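You operate a simulated robot arm through the tools that you are given. There is no shell and no other tool. Be economical: measure what you need, move in short steps, check, and stop when the job is done.

You are at the controls of a simulated two-armed robot. One attempt, no reset.

Task
Lay the purple follower on the cheese, turn the stand to TIE, brake it and twist the toggle tight.
Fine: the orange switch frees and holds the stand; leave the other follower. Where these are worked on the way, their far stop is far enough and under half their travel is too little: orange switch.
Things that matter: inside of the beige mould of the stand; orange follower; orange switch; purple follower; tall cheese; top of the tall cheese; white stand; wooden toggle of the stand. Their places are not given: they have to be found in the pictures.

Only the result counts: the job must be done as asked and must still hold three seconds after the hand-in. Knocking over, shifting, dropping, spilling or breaking anything else fails it.

Robot
Two 7-joint arms with fingered hands on one trunk that stands fixed in place. Base frame: the origin is at the foot of the trunk, x ahead of it, y to its left, z up. Lengths are in m, angles in rad, forces in N, time in s.
The left shoulder is at [0.02, 0.269, 1.197], the right one opposite. Payload 5 kg a hand.
The TCP of each hand is the grasp point between the finger pads, 0.042 m short of the fingertips. In the tool frame z runs along the fingers and y along their closing line. The gripper opens to 0.208 m. The gripper's body begins 0.119 m behind the TCP. The gripper is a hand of 4 fingers: y runs from the thumb to the fingers, the wrist lies at [0, 0, -0.317] in the tool frame, and closing takes about 1.5 s.
Orientation is that of the tool frame in the base frame, as [roll, pitch, yaw] about the fixed x, y, z axes, in that order (R = Rz(yaw) Ry(pitch) Rx(roll)). With the fingers straight down and closing along the base's y, the tool's x points along the base's -x, its y along +y and its z along -z.

Tools
- The arms move only by the tool jog_arm. It takes "left_deltas", "right_deltas" or both (then of equal length, played together; a hand with none holds still); each is a list of rows, each a list of 6 numbers: the turn, a rotation vector about the tool's x, y, z in units of 6 degrees (1.0 is 6 degrees), then the shift along the tool's x, y, z in units of 30 mm (1.0 is 30 mm). In form: [[wx, wy, wz, dx, dy, dz], ...]. A call has 1 to 12 rows; each row shifts and turns the commanded pose from where the row before left it, along the tool's axes as they then stand. "left_hand" and "right_hand" are, for a hand that has rows, the finger opening in m, from 0 to 0.208, set as the call begins (left out, the last holds). A call with a number of a shift or a turn outside -1 to 1 is refused whole. Rows are played at 5 a second. More than 0.05 m and 0.15 rad between two rows, or a gripper value outside its range, and nothing of the call is played. Where a pose cannot be reached the arm comes as near as it can. A force on the tool above 90 N (or 10 N above the force at the start of the call, whichever is more), or a blocked arm, ends the call early, and 0.2 s more pass. The fingers move at their own pace (about 0.153 m/s each) and stop on an object; they squeeze with about 29 N. The grip force told is the motor's: it shows also when the fingers shut on nothing. Time passes only in rows, and 0.2 s behind the last, so rows that do not move let the fingers close. The reply holds the time, the measured pose of the TCP, the force on the tool along the base axes, the opening and the grip force, in the units named above and with some noise, with the torque about the TCP (base axes, N m) and any sound that the robot's microphone picked up.
- Cameras (640 x 400 px; columns grow to the right, rows downward): "scene" is now at [0.1444, 0.004, 1.4589]; the picture's right is [0.14, -0.99, 0.00], its down [-0.58, -0.08, -0.81] and it looks along [0.80, 0.11, -0.58] (base axes); focal length 316 px, centre (320, 200). "left" rides on the left gripper at [-0.093, 0.001, -0.146] in its tool frame; the picture's right is [-0.02, -1.00, 0.00], its down [0.84, -0.01, -0.54] and it looks along [0.54, -0.01, 0.84] (tool axes); focal length 280 px, centre (320, 200). "right" rides on the right gripper at [0.094, 0.001, -0.146] in its tool frame; the picture's right is [-0.01, 1.00, 0.00], its down [-0.84, -0.01, -0.54] and it looks along [-0.54, -0.01, 0.84] (tool axes); focal length 280 px, centre (320, 200).
- grab_frame(camera): a new picture of that camera. The clock stands still meanwhile.
- move_column(by): slides the trunk up (or, below 0, down) by that many m; the arms and the scene camera ride with it, the base frame stays. It gives what a move gives, with no picture.
- move_fingers(finger1, finger2, finger3, thumb_bend, hand): sets how far each is bent, from 0 (flat) to 1 (curled in); at 0.3 the hand is open as for a grip, at 0.7 the pads meet at the TCP. One left out holds its place. A second passes; each finger stops where it meets its share of the squeeze, and holds until it gets a number again. A gripper value or a shape takes the hand back. It gives what a move gives, with no picture; readings hold the bend of each and the force on the fingers (four entries, about 0 where the hand has none), thumb and palm.
- preshape(shape, hand): the hand has 4 fingers and takes this shape, open, in about a second: jaw (thumb against the fingers, like two jaws); tri (thumb and two fingers); tip (a fingertip pinch); poke (one finger out to press); point (the index stretched); flat (the hand flat); cup (the hand cupped); fist (a fist). The gripper value then closes the fingers along that shape, each until it touches; the sizes above hold for jaw. It gives what a move gives, with no picture.
- aim_head(pan, tilt): turns the head with the scene camera to pan (to the left, within 1.396 rad either way) and tilt (down, from -0.506 to 1.204), counted from straight ahead of the robot. It gives what a move gives.
- point_at(camera, pixels): for up to 12 pixels [column, row] of the newest picture of that camera ("zoom" is the newest enlarged one), the place [x, y, z] in the base frame of the surface seen there, good to about 0.002 m, but the place of the scene camera against the robot may be out by one fixed shift of up to 0.025 m in any direction. The clock stands still meanwhile.
- zoom(camera, box): a new picture of the part [left, top, right, bottom] of that camera's present view, enlarged. The clock stands still meanwhile.
- finish_job(): hands the job in; it is judged then, once.

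Go step by step. Measure first, check grasps and placings, and put right what went wrong. The budget is 80 turns and 44 pictures, counting those below and the enlarged ones. Unless the task says otherwise, let go and move clear before handing in.

The tools are called after "Request:" as name(argument=value, ...) on one line, values as JSON. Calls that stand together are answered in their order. jog_arm: Moves the arms, as the interface text tells. Its arguments: {"type":"object","properties":{"left_deltas":{"type":"array","items":{"type":"array","items":{"type":"number"}}},"left_hand":{"type":"number"},"right_deltas":{"type":"array","items":{"type":"array","items":{"type":"number"}}},"right_hand":{"type":"number"}},"required":[]} The other tools are called the same way: move_column (by) slides the trunk up or down; preshape (shape, hand) gives the hand a shape; move_fingers (finger1, finger2, finger3, thumb_bend, hand) moves the fingers one by one; aim_head (pan, tilt) turns the head that bears the scene camera; grab_frame (camera) takes a picture; point_at (camera, pixels) gives the place of the surface under pixels of a picture; zoom (camera, box) takes an enlarged picture of a part of a camera's view; finish_job () hands the job in.

At the start:

```text
time_s: 0.0
left_position: [0.6908, 0.361, 1.164]
left_orientation: [-3.14, 0.0, -3.0]
left_wrist_force: [-0.3, 0.7, 0.4]
left_ft_torque: [0.03, 0.02, -0.01]
left_grip_width: 0.2077
left_grip_force: 0.0
left_shape: jaw
left_bend: [0.3, 0.3, 0.3, 0.3]
left_finger forces: [0.0, 0.0, 0.1, 0.0, 0.0, 0.0]
right_position: [0.5491, -0.158, 1.179]
right_orientation: [3.141, -0.001, -2.997]
right_wrist_force: [-0.2, -0.2, -0.5]
right_ft_torque: [0.04, 0.03, 0.01]
right_grip_width: 0.208
right_grip_force: 0.0
right_shape: jaw
right_bend: [0.3, 0.3, 0.3, 0.3]
right_finger forces: [0.1, 0.0, 0.0, 0.1, 0.0, 0.0]
trunk travel left (down, up): [-0.575, 0.046]
head pan, tilt: [0.138, 0.623]
```

scene: 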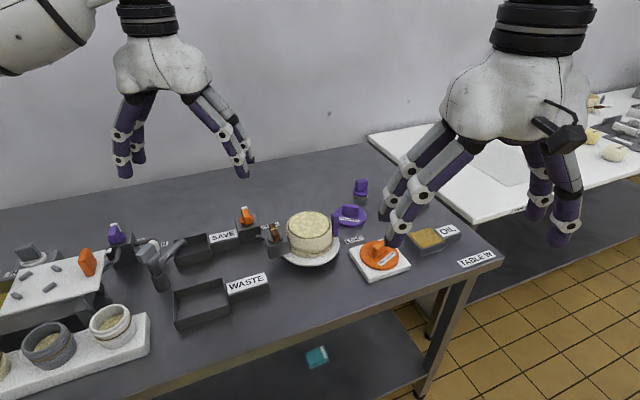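
right: 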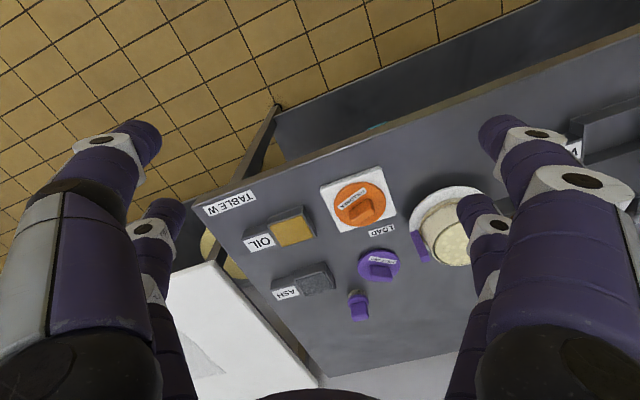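
left: 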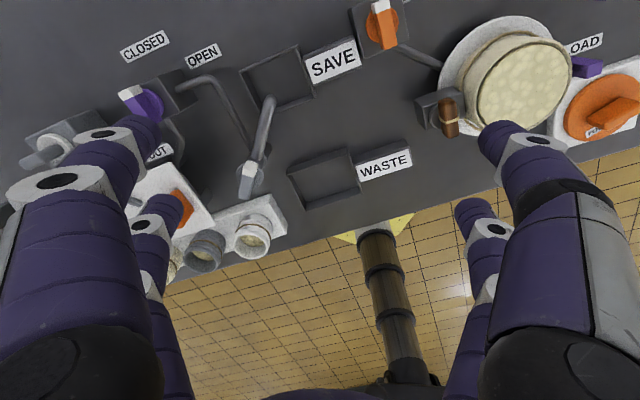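

The pictures show the cheese on the white stand at about scene (310,235), the purple follower at (350,215), the orange follower at (380,255) and the orange switch at (246,215). I'll zoom in for detail.

Request:
zoom(camera="scene", box=[220, 160, 420, 285])

Request:
zoom(camera="left", box=[340, 0, 640, 190])

Request:
zoom(camera="right", box=[300, 150, 540, 300])

```text
3.20 times, centred on (320, 222) of scene
```

zoom: 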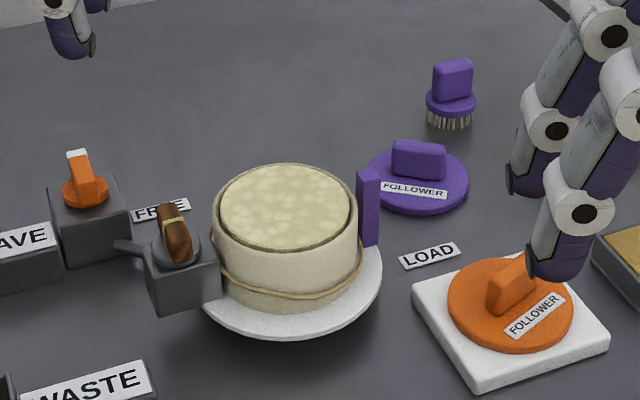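

```text
2.11 times, centred on (490, 95) of left
```

zoom: 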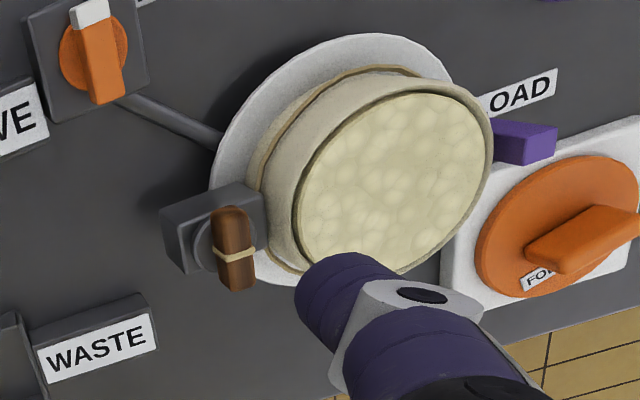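

```text
2.67 times, centred on (420, 225) of right
```

zoom: 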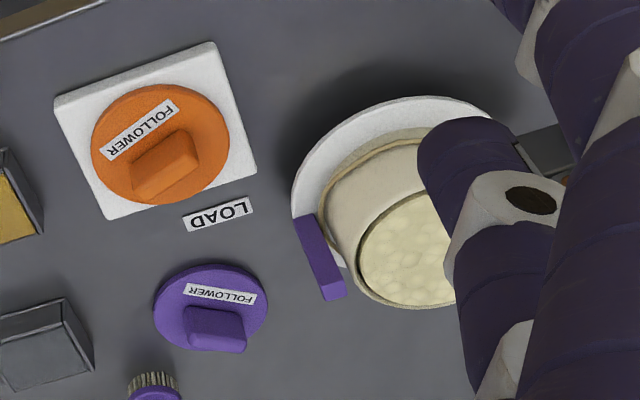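

The stand has a purple post beside the LOAD label and a toggle block on the opposite side. The TIE label isn't visible yet, so I'll measure points and take the plain scene picture as reference.

Request:
point_at(camera="scene", pixels=[[309, 222], [309, 213], [336, 215], [350, 209], [350, 219], [380, 251], [246, 209], [243, 220], [274, 230], [270, 245], [315, 262], [325, 300]])

Request:
point_at(camera="left", pixels=[[520, 88], [382, 10], [380, 40], [450, 105], [450, 130], [425, 115], [586, 66], [600, 100], [470, 40], [410, 50], [565, 45]])

Request:
point_at(camera="right", pixels=[[381, 272], [381, 268], [379, 262], [423, 248], [455, 245], [360, 205], [414, 230], [424, 260]])

```text
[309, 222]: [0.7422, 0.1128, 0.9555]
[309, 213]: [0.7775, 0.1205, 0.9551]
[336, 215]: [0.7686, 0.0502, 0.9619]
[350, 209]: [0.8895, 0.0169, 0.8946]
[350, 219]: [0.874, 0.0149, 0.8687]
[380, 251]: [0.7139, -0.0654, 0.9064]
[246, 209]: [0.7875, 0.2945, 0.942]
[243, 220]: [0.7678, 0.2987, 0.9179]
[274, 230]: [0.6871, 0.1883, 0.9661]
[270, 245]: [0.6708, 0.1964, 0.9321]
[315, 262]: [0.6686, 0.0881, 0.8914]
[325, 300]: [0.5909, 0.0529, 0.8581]
```

```text
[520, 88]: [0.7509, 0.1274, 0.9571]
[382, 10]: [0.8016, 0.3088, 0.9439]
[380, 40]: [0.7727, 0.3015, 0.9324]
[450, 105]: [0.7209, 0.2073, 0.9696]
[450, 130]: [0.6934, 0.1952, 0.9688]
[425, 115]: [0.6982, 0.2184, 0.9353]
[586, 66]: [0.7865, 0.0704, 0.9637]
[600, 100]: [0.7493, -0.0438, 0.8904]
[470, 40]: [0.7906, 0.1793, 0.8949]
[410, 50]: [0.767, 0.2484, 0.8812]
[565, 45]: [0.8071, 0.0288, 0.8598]
```

```text
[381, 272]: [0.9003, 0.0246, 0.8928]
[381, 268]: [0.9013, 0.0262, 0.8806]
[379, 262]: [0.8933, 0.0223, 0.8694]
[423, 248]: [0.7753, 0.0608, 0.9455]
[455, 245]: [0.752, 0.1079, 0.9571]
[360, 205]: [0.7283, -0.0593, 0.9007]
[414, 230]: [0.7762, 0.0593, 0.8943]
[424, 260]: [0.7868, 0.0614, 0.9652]
```

The wrist cameras put the cheese top near (0.75,0.12,0.957). I'll move the left hand ahead and to the right for a look behind the stand, and back the right hand off to the right.

Request:
jog_arm(left_deltas=[[0, 0, 0, -1, -0.5, -0.5], [0, 0, 0, -1, -0.5, -0.5], [0, 0, 0, -1, -0.5, -0.5], [0, 0, 0, -1, -0.5, -0.5], [0, 0, 0, -0.5, 0, 0]], right_deltas=[[0, 0, 0, 0, -1, 0], [0, 0, 0, 0, -1, 0], [0, 0, 0, 0, -1, 0], [0, 0, 0, 0, -1, 0], [0, 0, 0, 0, -1, 0]])

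Request:
grab_frame(camera="left")

Request:
grab_frame(camera="scene")

```text
time_s: 1.2
left_position: [0.8333, 0.32, 1.2234]
left_orientation: [3.14, -0.001, -2.998]
left_wrist_force: [1.0, -1.2, -0.8]
left_ft_torque: [0.1, 0.08, -0.02]
left_grip_width: 0.2079
left_grip_force: 0.1
left_shape: jaw
left_bend: [0.3, 0.3, 0.3, 0.3]
left_finger forces: [0.0, 0.0, 0.1, 0.0, 0.1, 0.1]
right_position: [0.5712, -0.3072, 1.1783]
right_orientation: [-3.142, -0.002, -2.998]
right_wrist_force: [0.4, -1.2, -0.5]
right_ft_torque: [0.03, 0.06, -0.01]
right_grip_width: 0.2077
right_grip_force: 0.2
right_shape: jaw
right_bend: [0.3, 0.3, 0.3, 0.3]
right_finger forces: [0.1, 0.0, 0.0, 0.0, 0.1, 0.1]
trunk travel left (down, up): [-0.575, 0.046]
head pan, tilt: [0.138, 0.623]
```

```text
37 pictures are left
```

left: 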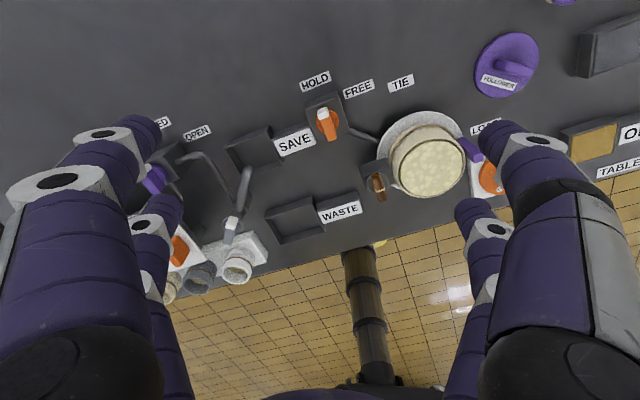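

```text
36 pictures are left
```

scene: 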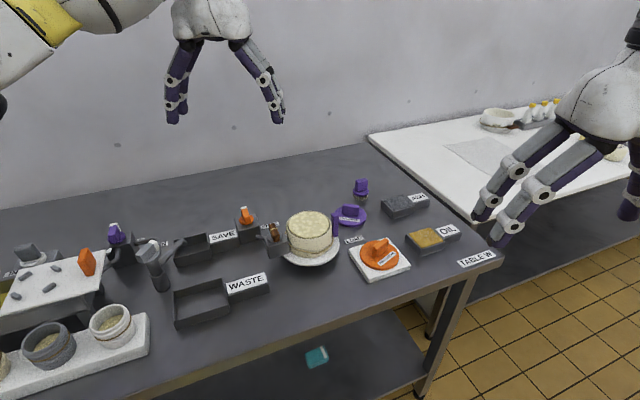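

TIE is at left (400,83), with HOLD at (315,80) and FREE at (358,88) around the switch. I'll zoom in and measure.

Request:
zoom(camera="left", box=[290, 50, 530, 210])

Request:
point_at(camera="left", pixels=[[400, 83], [315, 80], [358, 88], [322, 113], [328, 132], [334, 138], [376, 175], [380, 196], [467, 150], [485, 128], [514, 58], [502, 80]])

Request:
point_at(camera="left", pixels=[[427, 168], [396, 165], [459, 165], [427, 140], [427, 195], [384, 165], [425, 112], [474, 160], [350, 130], [375, 138], [365, 170], [375, 160]])

```text
2.50 times, centred on (410, 130) of left
```

zoom: 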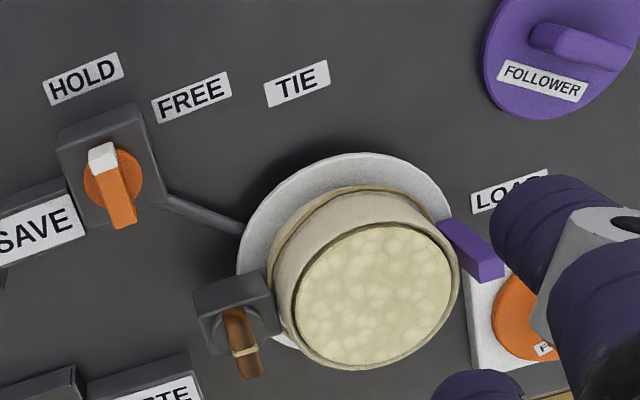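

```text
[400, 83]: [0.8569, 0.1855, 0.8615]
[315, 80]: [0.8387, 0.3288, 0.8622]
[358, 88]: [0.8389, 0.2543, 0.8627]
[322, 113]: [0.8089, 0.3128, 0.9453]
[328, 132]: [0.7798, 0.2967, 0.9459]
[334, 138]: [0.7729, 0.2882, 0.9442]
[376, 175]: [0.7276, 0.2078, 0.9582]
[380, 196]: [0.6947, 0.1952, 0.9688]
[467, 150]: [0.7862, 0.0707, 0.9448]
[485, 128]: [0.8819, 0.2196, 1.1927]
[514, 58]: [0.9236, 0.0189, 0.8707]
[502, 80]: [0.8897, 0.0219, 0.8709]
```

```text
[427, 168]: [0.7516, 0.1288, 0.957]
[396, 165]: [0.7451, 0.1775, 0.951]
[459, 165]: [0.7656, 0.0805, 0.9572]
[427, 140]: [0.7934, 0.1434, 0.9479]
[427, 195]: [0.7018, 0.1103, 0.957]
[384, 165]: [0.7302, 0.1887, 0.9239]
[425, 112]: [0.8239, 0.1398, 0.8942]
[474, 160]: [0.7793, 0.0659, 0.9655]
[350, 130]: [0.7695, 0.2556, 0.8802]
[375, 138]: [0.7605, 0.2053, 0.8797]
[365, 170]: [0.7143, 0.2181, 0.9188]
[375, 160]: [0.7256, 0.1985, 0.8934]
```

The white tip of the switch points at HOLD, so the stand is braked. The post is at LOAD, about −60° about the centre (0.748,0.125), and TIE is at about +29°, so the stand must turn about +90° (counter-clockwise seen from above). I'll first bring the right hand over the purple follower and move the left hand back.

Request:
jog_arm(right_deltas=[[0, 0, 1, 0, 0, 0], [0, 0, 1, 0, 0, 0], [0, 0, 1, 0, 0, 0], [0, 0, 1, 0, 0, 0], [0, 0, 1, 0, 0, 0], [0, 0, 1, 0, 0, 0], [0, 0, 1, 0, 0, 0], [0, 0, 1, 0, 0, 0], [0, 0, 1, 0, 0, 0], [0, 0, 1, 0, 0, 0], [0, 0, 1, 0, 0, 0], [0, 0, 1, 0, 0, 0]], left_deltas=[[0, 0, 0, 1, 0.5, 0], [0, 0, 0, 1, 0.5, 0], [0, 0, 0, 1, 0.5, 0], [0, 0, 0, 1, 0.5, 0], [0, 0, 0, 1, 0.5, 0], [0, 0, 0, 1, 0.5, 0], [0, 0, 0, 0, 0, 0], [0, 0, 0, 0, 0, 0], [0, 0, 0, 0, 0, 0], [0, 0, 0, 0, 0, 0], [0, 0, 0, 0, 0, 0], [0, 0, 0, 0, 0, 0]])

Request:
jog_arm(right_deltas=[[0, 0, 1, 0, 0, 0], [0, 0, 1, 0, 0, 0], [0, 0, 1, 0, 0, 0], [0, 0, 0.4, 0, 0, 0]])

```text
time_s: 3.8
left_position: [0.64, 0.3832, 1.2245]
left_orientation: [3.14, 0.002, -2.998]
left_wrist_force: [-1.1, 0.6, 0.5]
left_ft_torque: [-0.02, -0.08, 0.04]
left_grip_width: 0.2081
left_grip_force: 0.1
left_shape: jaw
left_bend: [0.3, 0.3, 0.3, 0.3]
left_finger forces: [0.1, 0.0, 0.1, 0.0, 0.1, 0.1]
right_position: [0.5695, -0.3061, 1.1806]
right_orientation: [-3.142, -0.004, 2.398]
right_wrist_force: [-0.9, 0.2, 0.9]
right_ft_torque: [-0.06, -0.1, 0.03]
right_grip_width: 0.2076
right_grip_force: 0.1
right_shape: jaw
right_bend: [0.3, 0.3, 0.3, 0.3]
right_finger forces: [0.0, 0.0, 0.0, 0.0, 0.1, 0.0]
right hand out of reach, approached as far as the arm can: row 9, 10, 11, 12
trunk travel left (down, up): [-0.575, 0.046]
head pan, tilt: [0.138, 0.623]
```

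```text
time_s: 4.8
left_position: [0.6416, 0.3822, 1.2236]
left_orientation: [3.141, 0.0, -2.999]
left_wrist_force: [0.4, 0.7, -0.1]
left_ft_torque: [0.02, 0.04, -0.01]
left_grip_width: 0.2075
left_grip_force: 0.2
left_shape: jaw
left_bend: [0.3, 0.3, 0.3, 0.3]
left_finger forces: [0.0, 0.1, 0.1, 0.1, 0.0, 0.0]
right_position: [0.571, -0.3072, 1.1807]
right_orientation: [-3.141, -0.004, 2.4]
right_wrist_force: [-0.9, 0.6, 0.6]
right_ft_torque: [0.01, 0.0, -0.01]
right_grip_width: 0.2081
right_grip_force: 0.0
right_shape: jaw
right_bend: [0.3, 0.3, 0.3, 0.3]
right_finger forces: [0.0, 0.0, 0.0, 0.0, 0.1, 0.1]
right hand out of reach, approached as far as the arm can: row 1, 2, 3
trunk travel left (down, up): [-0.575, 0.046]
head pan, tilt: [0.138, 0.623]
```

Yaw is limited at 2.4 in this direction, so I'll turn the other way.

Request:
jog_arm(right_deltas=[[0, 0, -1, 0, 0, 0], [0, 0, -1, 0, 0, 0], [0, 0, -1, 0, 0, 0], [0, 0, -1, 0, 0, 0], [0, 0, -1, 0, 0, 0], [0, 0, -1, 0, 0, 0], [0, 0, -1, 0, 0, 0], [0, 0, -1, 0, 0, 0], [0, 0, -1, 0, 0, 0], [0, 0, -1, 0, 0, 0], [0, 0, -1, 0, 0, 0], [0, 0, -1, 0, 0, 0]])

Request:
jog_arm(right_deltas=[[0, 0, -1, 0, 0, 0], [0, 0, -1, 0, 0, 0], [0, 0, -1, 0, 0, 0], [0, 0, -1, 0, 0, 0], [0, 0, -1, 0, 0, 0], [0, 0, -1, 0, 0, 0], [0, 0, -1, 0, 0, 0], [0, 0, -1, 0, 0, 0], [0, 0, -1, 0, 0, 0], [0, 0, -1, 0, 0, 0], [0, 0, -1, 0, 0, 0], [0, 0, -1, 0, 0, 0]])

```text
time_s: 7.4
left_position: [0.6418, 0.3829, 1.2242]
left_orientation: [3.141, 0.0, -2.998]
left_wrist_force: [0.7, -0.8, -0.2]
left_ft_torque: [0.06, 0.02, 0.02]
left_grip_width: 0.2079
left_grip_force: 0.0
left_shape: jaw
left_bend: [0.3, 0.3, 0.3, 0.3]
left_finger forces: [0.1, 0.1, 0.0, 0.0, 0.0, 0.1]
right_position: [0.5703, -0.3072, 1.179]
right_orientation: [3.139, -0.002, -2.667]
right_wrist_force: [-0.3, 0.6, -0.4]
right_ft_torque: [0.04, -0.01, -0.03]
right_grip_width: 0.208
right_grip_force: 0.1
right_shape: jaw
right_bend: [0.3, 0.3, 0.3, 0.3]
right_finger forces: [0.0, 0.1, 0.1, 0.0, 0.0, 0.0]
trunk travel left (down, up): [-0.575, 0.046]
head pan, tilt: [0.138, 0.623]
```

```text
time_s: 10.0
left_position: [0.6407, 0.3838, 1.2223]
left_orientation: [-3.141, 0.0, -2.998]
left_wrist_force: [-0.1, -0.9, -0.3]
left_ft_torque: [0.01, 0.02, -0.02]
left_grip_width: 0.208
left_grip_force: 0.1
left_shape: jaw
left_bend: [0.3, 0.3, 0.3, 0.3]
left_finger forces: [0.1, 0.0, 0.1, 0.1, 0.0, 0.1]
right_position: [0.5693, -0.3063, 1.1807]
right_orientation: [3.141, 0.003, -1.41]
right_wrist_force: [-0.7, 0.2, -0.8]
right_ft_torque: [-0.02, 0.0, -0.01]
right_grip_width: 0.2081
right_grip_force: 0.1
right_shape: jaw
right_bend: [0.3, 0.3, 0.3, 0.3]
right_finger forces: [0.0, 0.0, 0.0, 0.1, 0.1, 0.1]
trunk travel left (down, up): [-0.575, 0.046]
head pan, tilt: [0.138, 0.623]
```

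Yaw is −1.41 now, so the fingers close along x. I'll move over the purple follower.

Request:
jog_arm(right_deltas=[[0, 0, 0, -0.76, -1, 0.1], [0, 0, 0, -0.76, -1, 0.1], [0, 0, 0, -0.76, -1, 0.1], [0, 0, 0, -0.76, -1, 0.1], [0, 0, 0, -0.76, -1, 0.1], [0, 0, 0, -0.76, -1, 0.1], [0, 0, 0, -0.76, -1, 0.1], [0, 0, 0, -0.76, -1, 0.1], [0, 0, 0, -0.76, -1, 0.1], [0, 0, 0, -0.76, -1, 0.1], [0, 0, 0, -0.76, -1, 0.1], [0, 0, 0, -0.76, -1, 0.1]])

Request:
grab_frame(camera="right")

```text
time_s: 12.6
left_position: [0.6402, 0.3871, 1.2229]
left_orientation: [3.141, -0.001, -2.996]
left_wrist_force: [-0.7, 2.9, -0.4]
left_ft_torque: [-0.52, -0.06, 0.05]
left_grip_width: 0.2075
left_grip_force: 0.0
left_shape: jaw
left_bend: [0.3, 0.3, 0.3, 0.3]
left_finger forces: [0.0, 0.0, 0.0, 0.1, 0.1, 0.0]
right_position: [0.882, 0.0228, 1.1447]
right_orientation: [3.14, -0.001, -1.41]
right_wrist_force: [-0.2, 0.1, 0.3]
right_ft_torque: [-0.07, 0.07, 0.0]
right_grip_width: 0.2078
right_grip_force: 0.1
right_shape: jaw
right_bend: [0.3, 0.3, 0.3, 0.3]
right_finger forces: [0.1, 0.0, 0.0, 0.0, 0.0, 0.0]
trunk travel left (down, up): [-0.575, 0.046]
head pan, tilt: [0.138, 0.623]
```

```text
34 pictures are left
```

right: 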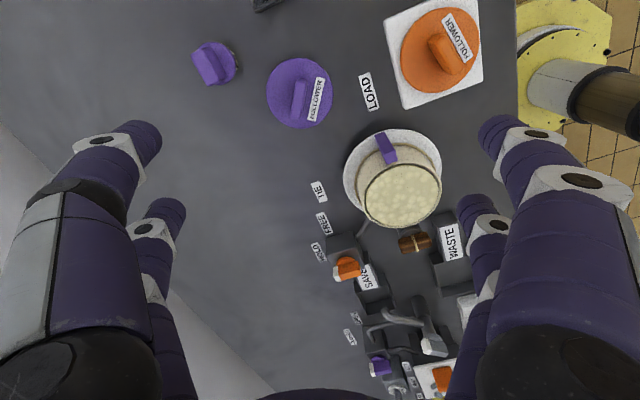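

The view from above shows the knob at right (300,98). The left arm felt 2.9 N, perhaps a brush with the right arm. I'll measure the knob and the stand.

Request:
point_at(camera="right", pixels=[[300, 82], [298, 100], [296, 118], [293, 98], [306, 98], [270, 92], [330, 95], [300, 60], [296, 125], [317, 100], [280, 100]])

Request:
point_at(camera="right", pixels=[[383, 140], [391, 160], [401, 196], [365, 200], [440, 192], [403, 165], [404, 226], [407, 243], [425, 240], [345, 175], [441, 170], [398, 128]])

Request:
zoom(camera="right", box=[250, 40, 450, 165])

```text
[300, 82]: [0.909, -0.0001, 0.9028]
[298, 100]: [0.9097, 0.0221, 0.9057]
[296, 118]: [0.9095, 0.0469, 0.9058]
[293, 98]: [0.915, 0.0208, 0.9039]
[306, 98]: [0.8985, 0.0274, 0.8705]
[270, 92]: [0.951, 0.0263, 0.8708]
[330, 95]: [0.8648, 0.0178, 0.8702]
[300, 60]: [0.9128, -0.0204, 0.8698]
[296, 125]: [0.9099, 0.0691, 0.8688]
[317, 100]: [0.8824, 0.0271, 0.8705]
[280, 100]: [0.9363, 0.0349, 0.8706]
```

```text
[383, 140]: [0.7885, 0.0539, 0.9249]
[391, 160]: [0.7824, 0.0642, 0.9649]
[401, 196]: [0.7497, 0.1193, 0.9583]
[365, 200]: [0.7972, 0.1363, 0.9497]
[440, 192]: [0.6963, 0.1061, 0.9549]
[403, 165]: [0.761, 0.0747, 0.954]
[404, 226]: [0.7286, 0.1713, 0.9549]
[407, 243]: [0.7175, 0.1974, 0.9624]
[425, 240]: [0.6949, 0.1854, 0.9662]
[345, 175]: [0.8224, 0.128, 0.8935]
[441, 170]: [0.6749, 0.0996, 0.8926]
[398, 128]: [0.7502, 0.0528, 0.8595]
```

```text
3.20 times, centred on (350, 102) of right
```

zoom: 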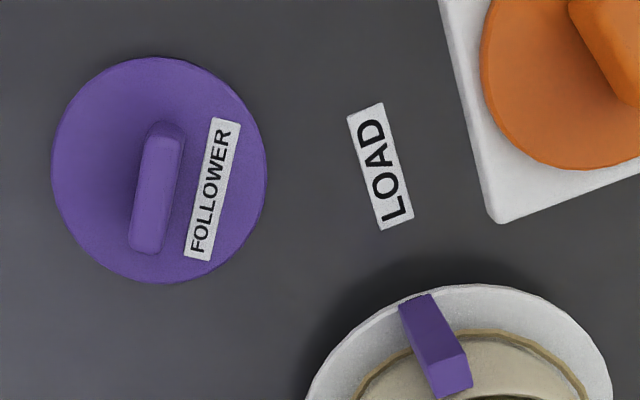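

The knob runs along y at x≈0.909 from y≈0 to 0.047, with its top at z 0.906 and the disc top at 0.870. I'll align yaw to −1.57, narrow the fingers, descend partway and move the left hand further left.

Request:
jog_arm(right_deltas=[[0, 0, 0.77, 0, 0, 0], [0, 0, 0.76, 0, 0, 0], [0, 0, 0, 0, -0.9, 0], [0, 0, 0, 0, 0, 1], [0, 0, 0, 0, 0, 1], [0, 0, 0, 0, 0, 1], [0, 0, 0, 0, 0, 1], [0, 0, 0, 0, 0, 1]], right_hand=0.09, left_deltas=[[0, 0, 0, 0, 0.8, 0], [0, 0, 0, 0, 0.8, 0], [0, 0, 0, 0, 0.8, 0], [0, 0, 0, 0, 0.8, 0], [0, 0, 0, 0, 0, 0], [0, 0, 0, 0, 0, 0], [0, 0, 0, 0, 0, 0], [0, 0, 0, 0, 0, 0]])

Request:
grab_frame(camera="right")

```text
time_s: 14.4
left_position: [0.6279, 0.4794, 1.2246]
left_orientation: [3.139, 0.0, -2.998]
left_wrist_force: [0.5, 0.0, 0.3]
left_ft_torque: [0.05, 0.08, 0.04]
left_grip_width: 0.2081
left_grip_force: 0.0
left_shape: jaw
left_bend: [0.3, 0.3, 0.3, 0.3]
left_finger forces: [0.0, 0.0, 0.1, 0.0, 0.0, 0.0]
right_position: [0.8942, 0.0105, 0.9872]
right_orientation: [3.137, 0.003, -1.572]
right_wrist_force: [0.5, -0.6, 0.7]
right_ft_torque: [0.09, 0.09, 0.01]
right_grip_width: 0.0902
right_grip_force: 0.0
right_shape: jaw
right_bend: [0.73, 0.73, 0.73, 0.7]
right_finger forces: [0.0, 0.1, 0.0, 0.0, 0.0, 0.1]
right hand out of reach, approached as far as the arm can: row 3
trunk travel left (down, up): [-0.575, 0.046]
head pan, tilt: [0.138, 0.623]
```

```text
32 pictures are left
```

right: 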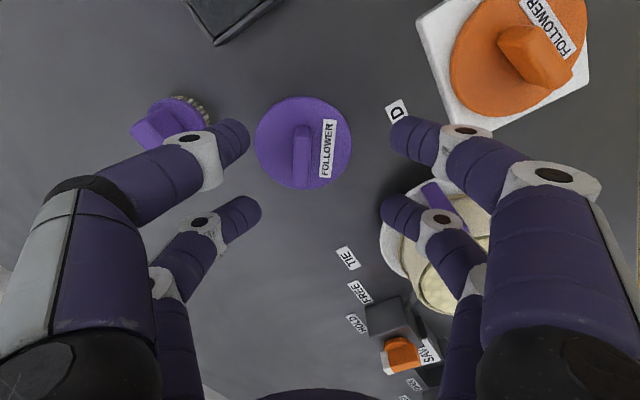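

The fingers show as two pairs straddling the follower. I'll measure the tips before lowering.

Request:
point_at(camera="right", pixels=[[240, 138], [252, 210], [400, 138], [392, 208], [301, 155], [170, 125], [440, 195]])

Request:
jog_arm(right_deltas=[[0, 0, 0, -0.42, -0.5, 0], [0, 0, 0, 0, 0, 0]])

```text
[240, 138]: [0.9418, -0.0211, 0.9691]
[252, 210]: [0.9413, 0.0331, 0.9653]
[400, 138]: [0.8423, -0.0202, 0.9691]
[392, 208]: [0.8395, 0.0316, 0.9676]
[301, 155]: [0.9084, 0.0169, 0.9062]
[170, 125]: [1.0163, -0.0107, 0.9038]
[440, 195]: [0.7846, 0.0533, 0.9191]
```

```text
time_s: 15.0
left_position: [0.6278, 0.4775, 1.2267]
left_orientation: [3.139, 0.002, -3.0]
left_wrist_force: [0.0, -1.8, 1.4]
left_ft_torque: [0.18, 0.0, -0.03]
left_grip_width: 0.2078
left_grip_force: 0.0
left_shape: jaw
left_bend: [0.3, 0.3, 0.3, 0.3]
left_finger forces: [0.0, 0.1, 0.0, 0.0, 0.0, 0.1]
right_position: [0.9096, 0.0218, 0.9888]
right_orientation: [3.138, 0.003, -1.574]
right_wrist_force: [-0.1, -1.4, -0.3]
right_ft_torque: [0.22, 0.05, 0.0]
right_grip_width: 0.0903
right_grip_force: 0.0
right_shape: jaw
right_bend: [0.73, 0.73, 0.73, 0.7]
right_finger forces: [0.0, 0.1, 0.0, 0.1, 0.0, 0.0]
trunk travel left (down, up): [-0.575, 0.046]
head pan, tilt: [0.138, 0.623]
```

The finger pairs sit about ±0.027 m in y around the TCP, so they'll take both ends of the knob. I'll narrow to 0.055, descend and close.

Request:
jog_arm(right_deltas=[[0, 0, 0, -0.05, 0, 0], [0, 0, 0, 0, 0, 1], [0, 0, 0, 0, 0, 1], [0, 0, 0, 0, 0, 0.33], [0, 0, 0, 0, 0, 0]], right_hand=0.055)

Request:
zoom(camera="right", box=[160, 80, 480, 280])

```text
time_s: 16.2
left_position: [0.6268, 0.4799, 1.2238]
left_orientation: [-3.14, 0.003, -3.0]
left_wrist_force: [0.4, 0.0, 0.3]
left_ft_torque: [0.02, -0.01, -0.01]
left_grip_width: 0.2079
left_grip_force: 0.2
left_shape: jaw
left_bend: [0.3, 0.3, 0.3, 0.3]
left_finger forces: [0.0, 0.0, 0.1, 0.1, 0.1, 0.1]
right_position: [0.9079, 0.0256, 0.9187]
right_orientation: [3.14, 0.004, -1.573]
right_wrist_force: [-0.7, 0.4, 0.5]
right_ft_torque: [0.0, -0.06, 0.0]
right_grip_width: 0.0554
right_grip_force: 0.1
right_shape: jaw
right_bend: [0.73, 0.73, 0.73, 0.7]
right_finger forces: [0.0, 0.0, 0.1, 0.0, 0.0, 0.0]
trunk travel left (down, up): [-0.575, 0.046]
head pan, tilt: [0.138, 0.623]
```

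```text
2.00 times, centred on (320, 180) of right
```

zoom: 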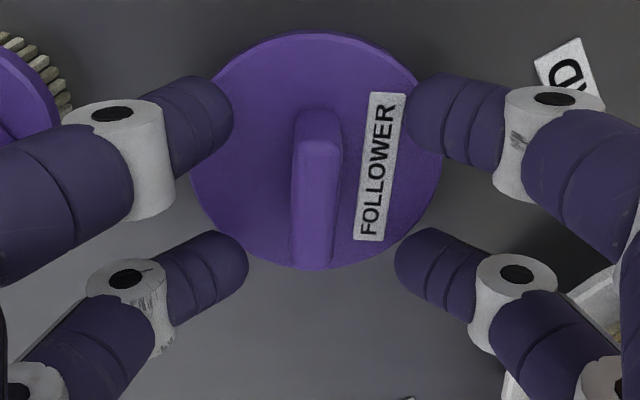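

The tip pairs overlap both ends of the knob symmetrically, so I'll close.

Request:
jog_arm(right_deltas=[[0, 0, 0, 0, 0, 0], [0, 0, 0, 0, 0, 0], [0, 0, 0, 0, 0, 0], [0, 0, 0, 0, 0, 0], [0, 0, 0, 0, 0, 0], [0, 0, 0, 0, 0, 0]], right_hand=0.0)

Request:
jog_arm(right_deltas=[[0, 0, 0, 0, 0, -0.4], [0, 0, 0, 0, 0, -0.6], [0, 0, 0, 0, 0, 0]])

Request:
zoom(camera="right", box=[160, 80, 480, 280])

```text
time_s: 17.6
left_position: [0.6269, 0.4791, 1.2249]
left_orientation: [3.14, 0.001, -2.999]
left_wrist_force: [0.1, 0.2, -0.3]
left_ft_torque: [0.01, 0.03, 0.02]
left_grip_width: 0.2076
left_grip_force: 0.1
left_shape: jaw
left_bend: [0.3, 0.3, 0.3, 0.3]
left_finger forces: [0.0, 0.1, 0.0, 0.0, 0.0, 0.0]
right_position: [0.9081, 0.0254, 0.9184]
right_orientation: [3.138, 0.001, -1.573]
right_wrist_force: [0.0, -0.7, -0.2]
right_ft_torque: [0.02, 0.0, -0.03]
right_grip_width: 0.0053
right_grip_force: 29.2
right_shape: jaw
right_bend: [0.71, 0.7, 0.71, 0.71]
right_finger forces: [21.9, 30.6, 42.8, 0.1, 51.7, 0.0]
trunk travel left (down, up): [-0.575, 0.046]
head pan, tilt: [0.138, 0.623]
```

```text
time_s: 18.4
left_position: [0.6278, 0.4792, 1.2259]
left_orientation: [3.141, 0.0, -2.998]
left_wrist_force: [0.2, 0.9, -0.9]
left_ft_torque: [-0.02, 0.05, -0.02]
left_grip_width: 0.2079
left_grip_force: 0.1
left_shape: jaw
left_bend: [0.3, 0.3, 0.3, 0.3]
left_finger forces: [0.1, 0.1, 0.0, 0.1, 0.1, 0.0]
right_position: [0.9093, 0.0274, 0.9473]
right_orientation: [3.139, 0.0, -1.572]
right_wrist_force: [0.8, 0.6, -1.4]
right_ft_torque: [0.01, 0.06, 0.0]
right_grip_width: 0.0057
right_grip_force: 29.0
right_shape: jaw
right_bend: [0.71, 0.7, 0.71, 0.71]
right_finger forces: [21.8, 30.5, 42.8, 0.0, 51.6, 0.0]
trunk travel left (down, up): [-0.575, 0.046]
head pan, tilt: [0.138, 0.623]
```

```text
2.00 times, centred on (320, 180) of right
```

zoom: 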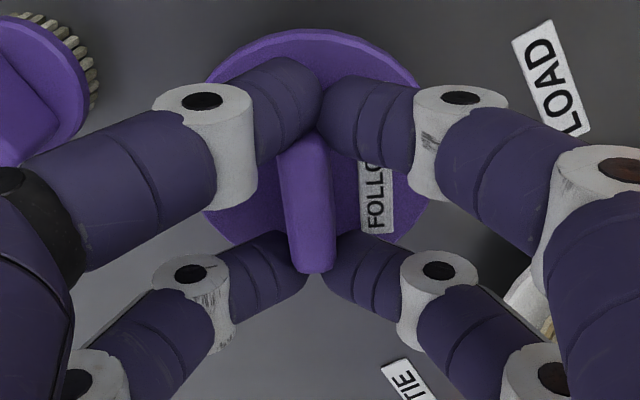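

The follower came up with the hand. I'll lift to clear the post and then zoom on the mould for its centre.

Request:
jog_arm(right_deltas=[[0, 0, 0, 0, 0, -1], [0, 0, 0, 0, 0, -1], [0, 0, 0, 0, 0, -1], [0, 0, 0, 0, 0, -1], [0, 0, 0, 0, 0.6, 0], [0, 0, 0, 0.7, 0.7, 0], [0, 0, 0, 0.7, 0.7, 0], [0, 0, 0, 0, 0, 0]])

Request:
grab_frame(camera="right")

```text
time_s: 20.2
left_position: [0.6272, 0.4793, 1.2243]
left_orientation: [-3.141, 0.0, -2.997]
left_wrist_force: [1.2, 0.5, 0.6]
left_ft_torque: [-0.06, 0.03, 0.01]
left_grip_width: 0.2079
left_grip_force: 0.0
left_shape: jaw
left_bend: [0.3, 0.3, 0.3, 0.3]
left_finger forces: [0.0, 0.1, 0.0, 0.1, 0.1, 0.0]
right_position: [0.8464, -0.0173, 1.0661]
right_orientation: [3.137, 0.003, -1.57]
right_wrist_force: [0.9, 0.6, -1.5]
right_ft_torque: [-0.05, 0.06, 0.02]
right_grip_width: 0.0054
right_grip_force: 29.2
right_shape: jaw
right_bend: [0.71, 0.7, 0.71, 0.71]
right_finger forces: [21.5, 30.1, 41.8, 0.1, 49.1, 0.0]
right hand out of reach, approached as far as the arm can: row 4
trunk travel left (down, up): [-0.575, 0.046]
head pan, tilt: [0.138, 0.623]
```

```text
29 pictures are left
```

right: 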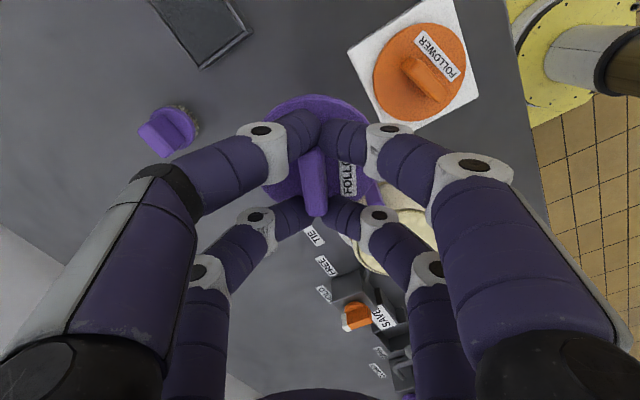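

The follower hides the mould here, so I'll use the earlier clear left picture to sample the rim.

Request:
point_at(camera="left", pixels=[[409, 172], [412, 182], [418, 188], [425, 193], [435, 195], [447, 192], [458, 186], [466, 177], [471, 167], [471, 158], [465, 148], [456, 142]])

Request:
point_at(camera="left", pixels=[[445, 140], [433, 142], [422, 147], [414, 155], [409, 163], [407, 172], [408, 180], [414, 189], [430, 196], [450, 194], [473, 170], [473, 157]])

```text
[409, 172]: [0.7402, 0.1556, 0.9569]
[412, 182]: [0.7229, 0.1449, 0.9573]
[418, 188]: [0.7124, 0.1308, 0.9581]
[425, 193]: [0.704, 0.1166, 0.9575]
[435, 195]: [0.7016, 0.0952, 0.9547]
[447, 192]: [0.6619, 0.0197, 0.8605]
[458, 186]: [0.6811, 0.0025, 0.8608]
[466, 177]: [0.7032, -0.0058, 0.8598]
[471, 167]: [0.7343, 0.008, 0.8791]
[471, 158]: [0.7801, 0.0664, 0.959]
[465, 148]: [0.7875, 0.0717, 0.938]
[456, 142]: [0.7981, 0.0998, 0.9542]
```

```text
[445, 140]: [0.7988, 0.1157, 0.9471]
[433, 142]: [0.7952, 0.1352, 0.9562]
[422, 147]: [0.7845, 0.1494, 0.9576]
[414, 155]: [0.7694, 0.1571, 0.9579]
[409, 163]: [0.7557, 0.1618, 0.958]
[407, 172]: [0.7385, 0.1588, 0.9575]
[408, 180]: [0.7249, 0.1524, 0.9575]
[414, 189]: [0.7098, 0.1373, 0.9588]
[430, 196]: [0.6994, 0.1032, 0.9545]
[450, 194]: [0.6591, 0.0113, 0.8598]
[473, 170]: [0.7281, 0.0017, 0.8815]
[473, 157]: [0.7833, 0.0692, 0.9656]
```

Fitting the rim and the stand disc puts the mould centre near (0.750,0.113), with the rim about level with the cheese at z 0.958. I'll carry the follower above it and check.

Request:
jog_arm(right_deltas=[[0, 0, 0, -0.87, 0.64, 0], [0, 0, 0, -0.87, 0.64, 0], [0, 0, 0, -0.87, 0.64, 0], [0, 0, 0, -0.87, 0.64, 0], [0, 0, 0, -0.87, 0.64, 0], [0, 0, 0, 0, 0, 0.6], [0, 0, 0, 0, 0, 0.6]])

Request:
zoom(camera="scene", box=[220, 140, 400, 280])

Request:
grab_frame(camera="right")

```text
time_s: 21.8
left_position: [0.6272, 0.4802, 1.2247]
left_orientation: [3.14, -0.001, -2.998]
left_wrist_force: [0.7, 0.3, -0.2]
left_ft_torque: [-0.06, -0.03, 0.0]
left_grip_width: 0.2078
left_grip_force: 0.2
left_shape: jaw
left_bend: [0.3, 0.3, 0.3, 0.3]
left_finger forces: [0.1, 0.0, 0.0, 0.0, 0.1, 0.0]
right_position: [0.7494, 0.1144, 1.0316]
right_orientation: [3.138, 0.003, -1.571]
right_wrist_force: [-0.7, 0.4, -1.4]
right_ft_torque: [-0.07, 0.0, 0.02]
right_grip_width: 0.0051
right_grip_force: 29.0
right_shape: jaw
right_bend: [0.71, 0.7, 0.71, 0.71]
right_finger forces: [21.6, 30.0, 41.3, 0.0, 48.4, 0.0]
trunk travel left (down, up): [-0.575, 0.046]
head pan, tilt: [0.138, 0.623]
```

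```text
2.86 times, centred on (310, 210) of scene
```

zoom: 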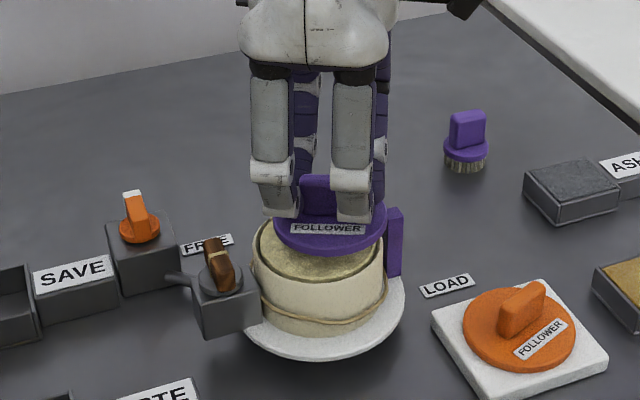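

```text
27 pictures are left
```

right: 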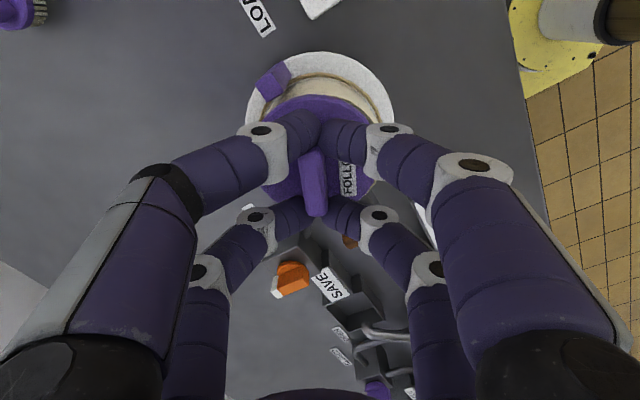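

In the scene zoom the follower (columns 272–388) sits slightly right of the mould (252–387). I'll measure both edges to correct this.

Request:
point_at(camera="zoom", pixels=[[276, 230], [384, 222], [330, 247], [254, 245], [385, 258], [320, 281], [257, 262], [383, 268], [330, 254]])

Request:
point_at(camera="right", pixels=[[266, 115], [380, 115], [322, 98], [320, 78], [390, 125], [386, 112], [320, 53], [394, 110], [248, 110], [370, 92], [275, 75]])

```text
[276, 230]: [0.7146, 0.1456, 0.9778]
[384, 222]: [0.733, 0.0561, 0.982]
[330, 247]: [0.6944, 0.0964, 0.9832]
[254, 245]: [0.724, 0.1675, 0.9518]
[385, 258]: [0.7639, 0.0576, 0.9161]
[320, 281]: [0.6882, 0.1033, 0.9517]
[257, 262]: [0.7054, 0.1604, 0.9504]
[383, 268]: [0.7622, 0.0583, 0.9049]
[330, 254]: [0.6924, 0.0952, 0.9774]
```

```text
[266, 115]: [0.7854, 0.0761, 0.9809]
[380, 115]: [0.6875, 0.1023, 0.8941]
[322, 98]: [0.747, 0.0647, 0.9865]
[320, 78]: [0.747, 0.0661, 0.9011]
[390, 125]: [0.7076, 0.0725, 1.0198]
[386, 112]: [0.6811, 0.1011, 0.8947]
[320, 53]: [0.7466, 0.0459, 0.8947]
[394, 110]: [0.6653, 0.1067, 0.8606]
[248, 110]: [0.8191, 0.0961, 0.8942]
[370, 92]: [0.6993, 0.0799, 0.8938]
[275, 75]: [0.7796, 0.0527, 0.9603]
```

The scene and right cameras agree that the follower must shift about 8 mm toward +y. I'll correct that and lower gently.

Request:
jog_arm(right_deltas=[[0, 0, 0, -0.28, 0, 0], [0, 0, 0, 0, 0, 0.3], [0, 0, 0, 0, 0, 0.1], [0, 0, 0, 0, 0, 0.1]])

Request:
zoom(camera="scene", box=[260, 180, 360, 260])

```text
time_s: 22.8
left_position: [0.6264, 0.4783, 1.2252]
left_orientation: [-3.14, 0.0, -2.998]
left_wrist_force: [0.1, -0.6, 0.4]
left_ft_torque: [0.01, 0.06, -0.02]
left_grip_width: 0.2077
left_grip_force: 0.0
left_shape: jaw
left_bend: [0.3, 0.3, 0.3, 0.3]
left_finger forces: [0.0, 0.0, 0.0, 0.0, 0.0, 0.0]
right_position: [0.75, 0.1211, 1.0163]
right_orientation: [3.139, 0.0, -1.572]
right_wrist_force: [0.8, -0.1, -0.6]
right_ft_torque: [0.02, 0.03, 0.02]
right_grip_width: 0.0054
right_grip_force: 29.4
right_shape: jaw
right_bend: [0.71, 0.7, 0.71, 0.71]
right_finger forces: [21.5, 30.1, 41.3, 0.0, 48.3, 0.0]
trunk travel left (down, up): [-0.575, 0.046]
head pan, tilt: [0.138, 0.623]
```

```text
5.00 times, centred on (310, 220) of scene
```

zoom: 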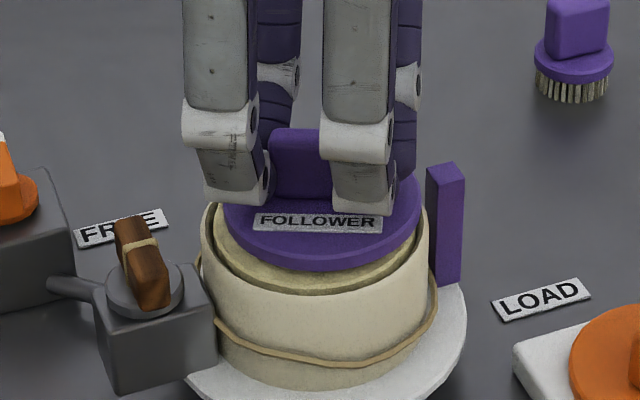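

The follower looks nearly centred sideways, but it may be a little far in x. I'll measure.

Request:
point_at(camera="zoom", pixels=[[226, 225], [416, 225], [321, 255], [321, 268], [205, 240], [213, 245], [426, 250], [316, 292], [316, 284], [316, 300], [419, 245], [316, 277]])

Request:
zoom(camera="right", box=[220, 30, 420, 155])

```text
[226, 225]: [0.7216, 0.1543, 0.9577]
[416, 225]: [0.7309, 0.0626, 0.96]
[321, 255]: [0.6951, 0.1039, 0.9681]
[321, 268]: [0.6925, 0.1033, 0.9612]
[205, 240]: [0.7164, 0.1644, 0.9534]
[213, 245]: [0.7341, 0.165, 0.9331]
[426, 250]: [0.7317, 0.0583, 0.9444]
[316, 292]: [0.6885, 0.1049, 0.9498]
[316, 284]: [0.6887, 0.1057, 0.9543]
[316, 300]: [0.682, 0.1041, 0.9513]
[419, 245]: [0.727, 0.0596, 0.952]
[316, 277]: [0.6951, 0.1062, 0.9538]
```

```text
3.20 times, centred on (320, 92) of right
```

zoom: 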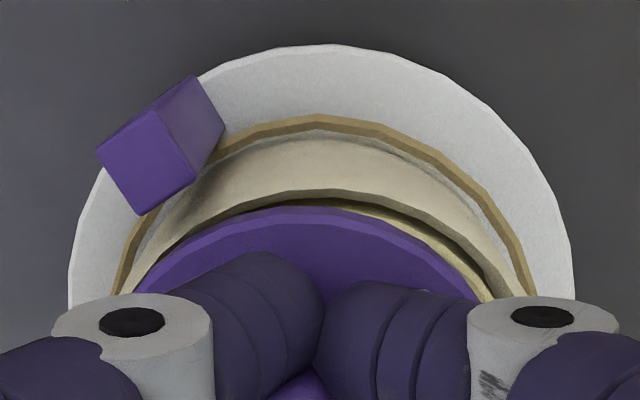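

Both views show the follower about 4 mm too far in +x and 3 mm short in y. I'll correct and lower until contact.

Request:
jog_arm(right_deltas=[[0, 0, 0, -0.11, 0.14, 0], [0, 0, 0, 0, 0, 0], [0, 0, 0, 0, 0, 0.07], [0, 0, 0, 0, 0, 0.07], [0, 0, 0, 0, 0, 0]])

Request:
zoom(camera="right", box=[220, 30, 420, 155])

Request:
zoom(camera="scene", box=[260, 180, 360, 260])

```text
time_s: 24.0
left_position: [0.6272, 0.4782, 1.2256]
left_orientation: [-3.141, 0.002, -2.999]
left_wrist_force: [0.0, -1.0, 0.0]
left_ft_torque: [0.01, -0.03, -0.01]
left_grip_width: 0.208
left_grip_force: 0.0
left_shape: jaw
left_bend: [0.3, 0.3, 0.3, 0.3]
left_finger forces: [0.1, 0.0, 0.0, 0.0, 0.0, 0.0]
right_position: [0.747, 0.1255, 1.0147]
right_orientation: [3.141, 0.003, -1.573]
right_wrist_force: [0.0, -0.7, 7.7]
right_ft_torque: [0.31, -0.12, -0.01]
right_grip_width: 0.0053
right_grip_force: 29.2
right_shape: jaw
right_bend: [0.71, 0.7, 0.71, 0.71]
right_finger forces: [21.2, 30.8, 42.8, 0.0, 49.1, 0.0]
trunk travel left (down, up): [-0.575, 0.046]
head pan, tilt: [0.138, 0.623]
```

```text
3.20 times, centred on (320, 92) of right
```

zoom: 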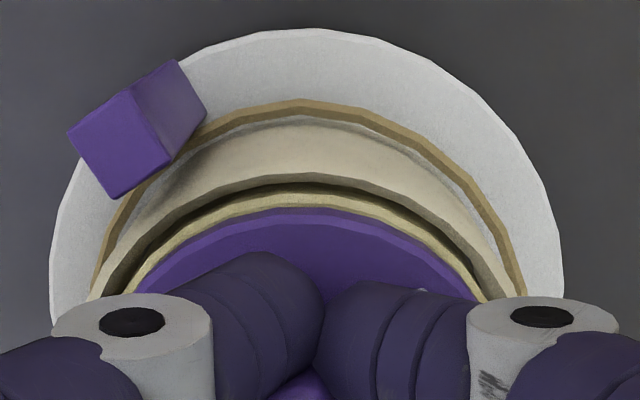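

```text
5.00 times, centred on (310, 220) of scene
```

zoom: 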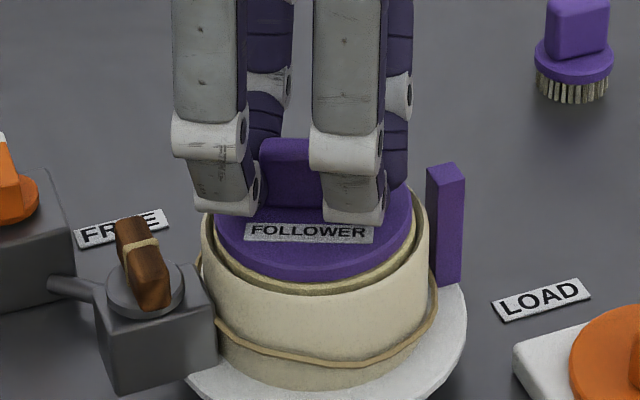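

Contact reads about 9 N and the follower looks centred on the cheese. I'll release and lift.

Request:
jog_arm(right_deltas=[[0, 0, 0, 0, 0, -0.03], [0, 0, 0, 0, 0, 0], [0, 0, 0, 0, 0, 0], [0, 0, 0, 0, 0, 0], [0, 0, 0, 0, 0, -0.5], [0, 0, 0, 0, 0, -1], [0, 0, 0, 0, 0, -1], [0, 0, 0, 0, 0, -1], [0, 0, 0, 0, 0, -1]], right_hand=0.06)

Request:
zoom(camera="scene", box=[260, 180, 360, 260])

Request:
grab_frame(camera="right")

```text
time_s: 26.0
left_position: [0.6257, 0.4799, 1.2246]
left_orientation: [-3.142, 0.003, -2.996]
left_wrist_force: [-0.1, 0.0, 0.7]
left_ft_torque: [-0.01, -0.1, 0.02]
left_grip_width: 0.2081
left_grip_force: 0.0
left_shape: jaw
left_bend: [0.3, 0.3, 0.3, 0.3]
left_finger forces: [0.0, 0.0, 0.0, 0.0, 0.0, 0.0]
right_position: [0.746, 0.1273, 1.1487]
right_orientation: [3.137, 0.001, -1.572]
right_wrist_force: [-0.6, 0.0, 0.3]
right_ft_torque: [-0.02, -0.07, -0.01]
right_grip_width: 0.0596
right_grip_force: 0.1
right_shape: jaw
right_bend: [0.74, 0.74, 0.74, 0.7]
right_finger forces: [0.0, 0.1, 0.0, 0.1, 0.0, 0.0]
trunk travel left (down, up): [-0.575, 0.046]
head pan, tilt: [0.138, 0.623]
```

```text
5.00 times, centred on (310, 220) of scene
```

zoom: 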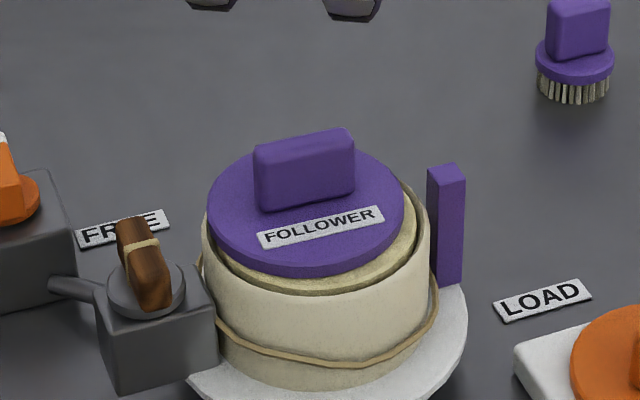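

```text
21 pictures are left
```

right: 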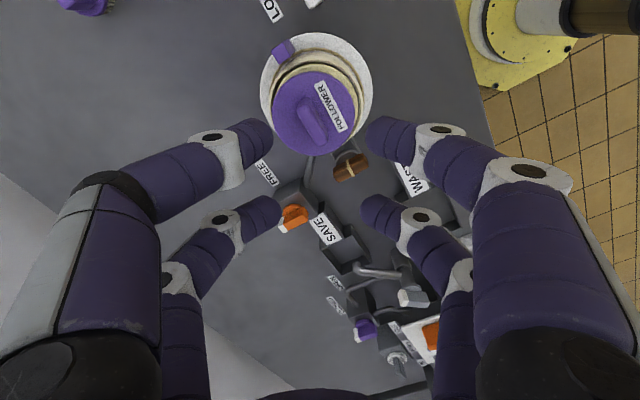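

The follower slipped a few mm toward +y on release. I'll measure how far it is off.

Request:
zoom(camera="right", box=[240, 20, 400, 200])

Request:
point_at(camera="right", pixels=[[271, 118], [357, 112], [308, 155], [310, 72], [307, 120], [300, 100], [318, 135], [310, 54], [362, 105], [366, 92], [273, 90], [350, 150]])

```text
2.22 times, centred on (320, 110) of right
```

zoom: 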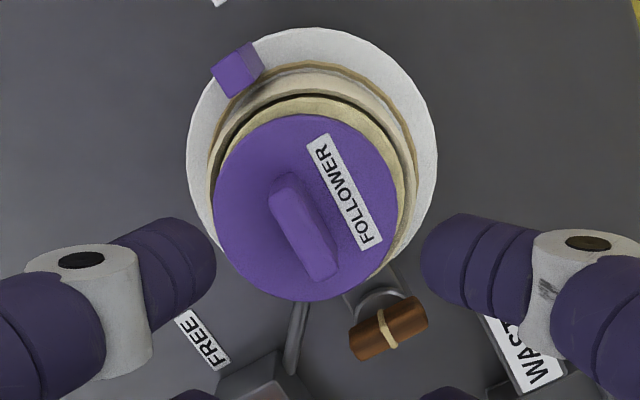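

```text
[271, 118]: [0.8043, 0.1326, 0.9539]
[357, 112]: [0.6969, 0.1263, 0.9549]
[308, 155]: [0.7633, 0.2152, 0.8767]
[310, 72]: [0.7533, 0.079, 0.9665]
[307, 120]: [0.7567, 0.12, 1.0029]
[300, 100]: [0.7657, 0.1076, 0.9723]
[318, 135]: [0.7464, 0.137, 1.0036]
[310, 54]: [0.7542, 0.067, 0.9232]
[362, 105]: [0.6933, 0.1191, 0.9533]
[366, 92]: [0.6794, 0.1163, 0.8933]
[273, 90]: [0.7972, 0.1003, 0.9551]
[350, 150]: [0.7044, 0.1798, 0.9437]
```

The follower's centre is about (0.753,0.1275) against the mould's (0.749,0.121), and the knob is turned about 26°. I'll regrasp aligned to the knob, slide it to the centre and release in small openings.

Request:
jog_arm(right_deltas=[[0, 0, 0, 0, -0.23, 0], [0, 0, -1, 0, 0, 0.5], [0, 0, -1, 0, 0, 0.5], [0, 0, -1, 0, 0, 0.5], [0, 0, -1, 0, 0, 0.5], [0, 0, -0.3, 0, 0, 0.7], [0, 0, 0, 0, 0, 0.7], [0, 0, 0, 0, 0, 0.7], [0, 0, 0, 0, 0, 0.28], [0, 0, 0, 0, 0, 0]])

Request:
zoom(camera="right", box=[200, 60, 440, 260])

```text
time_s: 28.2
left_position: [0.6286, 0.4799, 1.2239]
left_orientation: [3.141, -0.001, -2.998]
left_wrist_force: [0.4, 0.2, -0.4]
left_ft_torque: [-0.02, 0.03, -0.01]
left_grip_width: 0.2078
left_grip_force: 0.0
left_shape: jaw
left_bend: [0.3, 0.3, 0.3, 0.3]
left_finger forces: [0.0, 0.0, 0.1, 0.0, 0.0, 0.0]
right_position: [0.7535, 0.1239, 1.0173]
right_orientation: [3.14, 0.005, -1.122]
right_wrist_force: [0.4, -0.3, 0.4]
right_ft_torque: [0.01, 0.0, -0.03]
right_grip_width: 0.0596
right_grip_force: 0.1
right_shape: jaw
right_bend: [0.74, 0.74, 0.74, 0.7]
right_finger forces: [0.1, 0.0, 0.0, 0.0, 0.0, 0.0]
trunk travel left (down, up): [-0.575, 0.046]
head pan, tilt: [0.138, 0.623]
```

```text
2.00 times, centred on (320, 160) of right
```

zoom: 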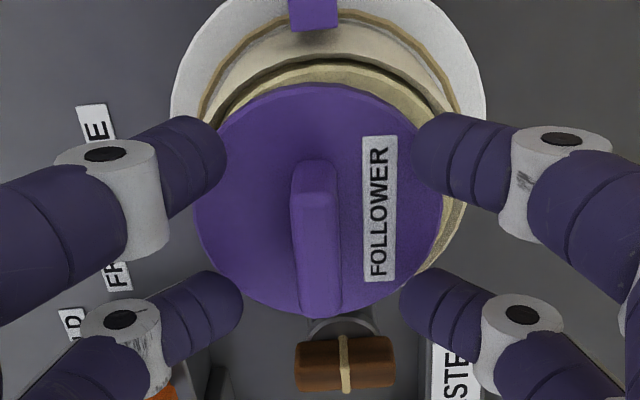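

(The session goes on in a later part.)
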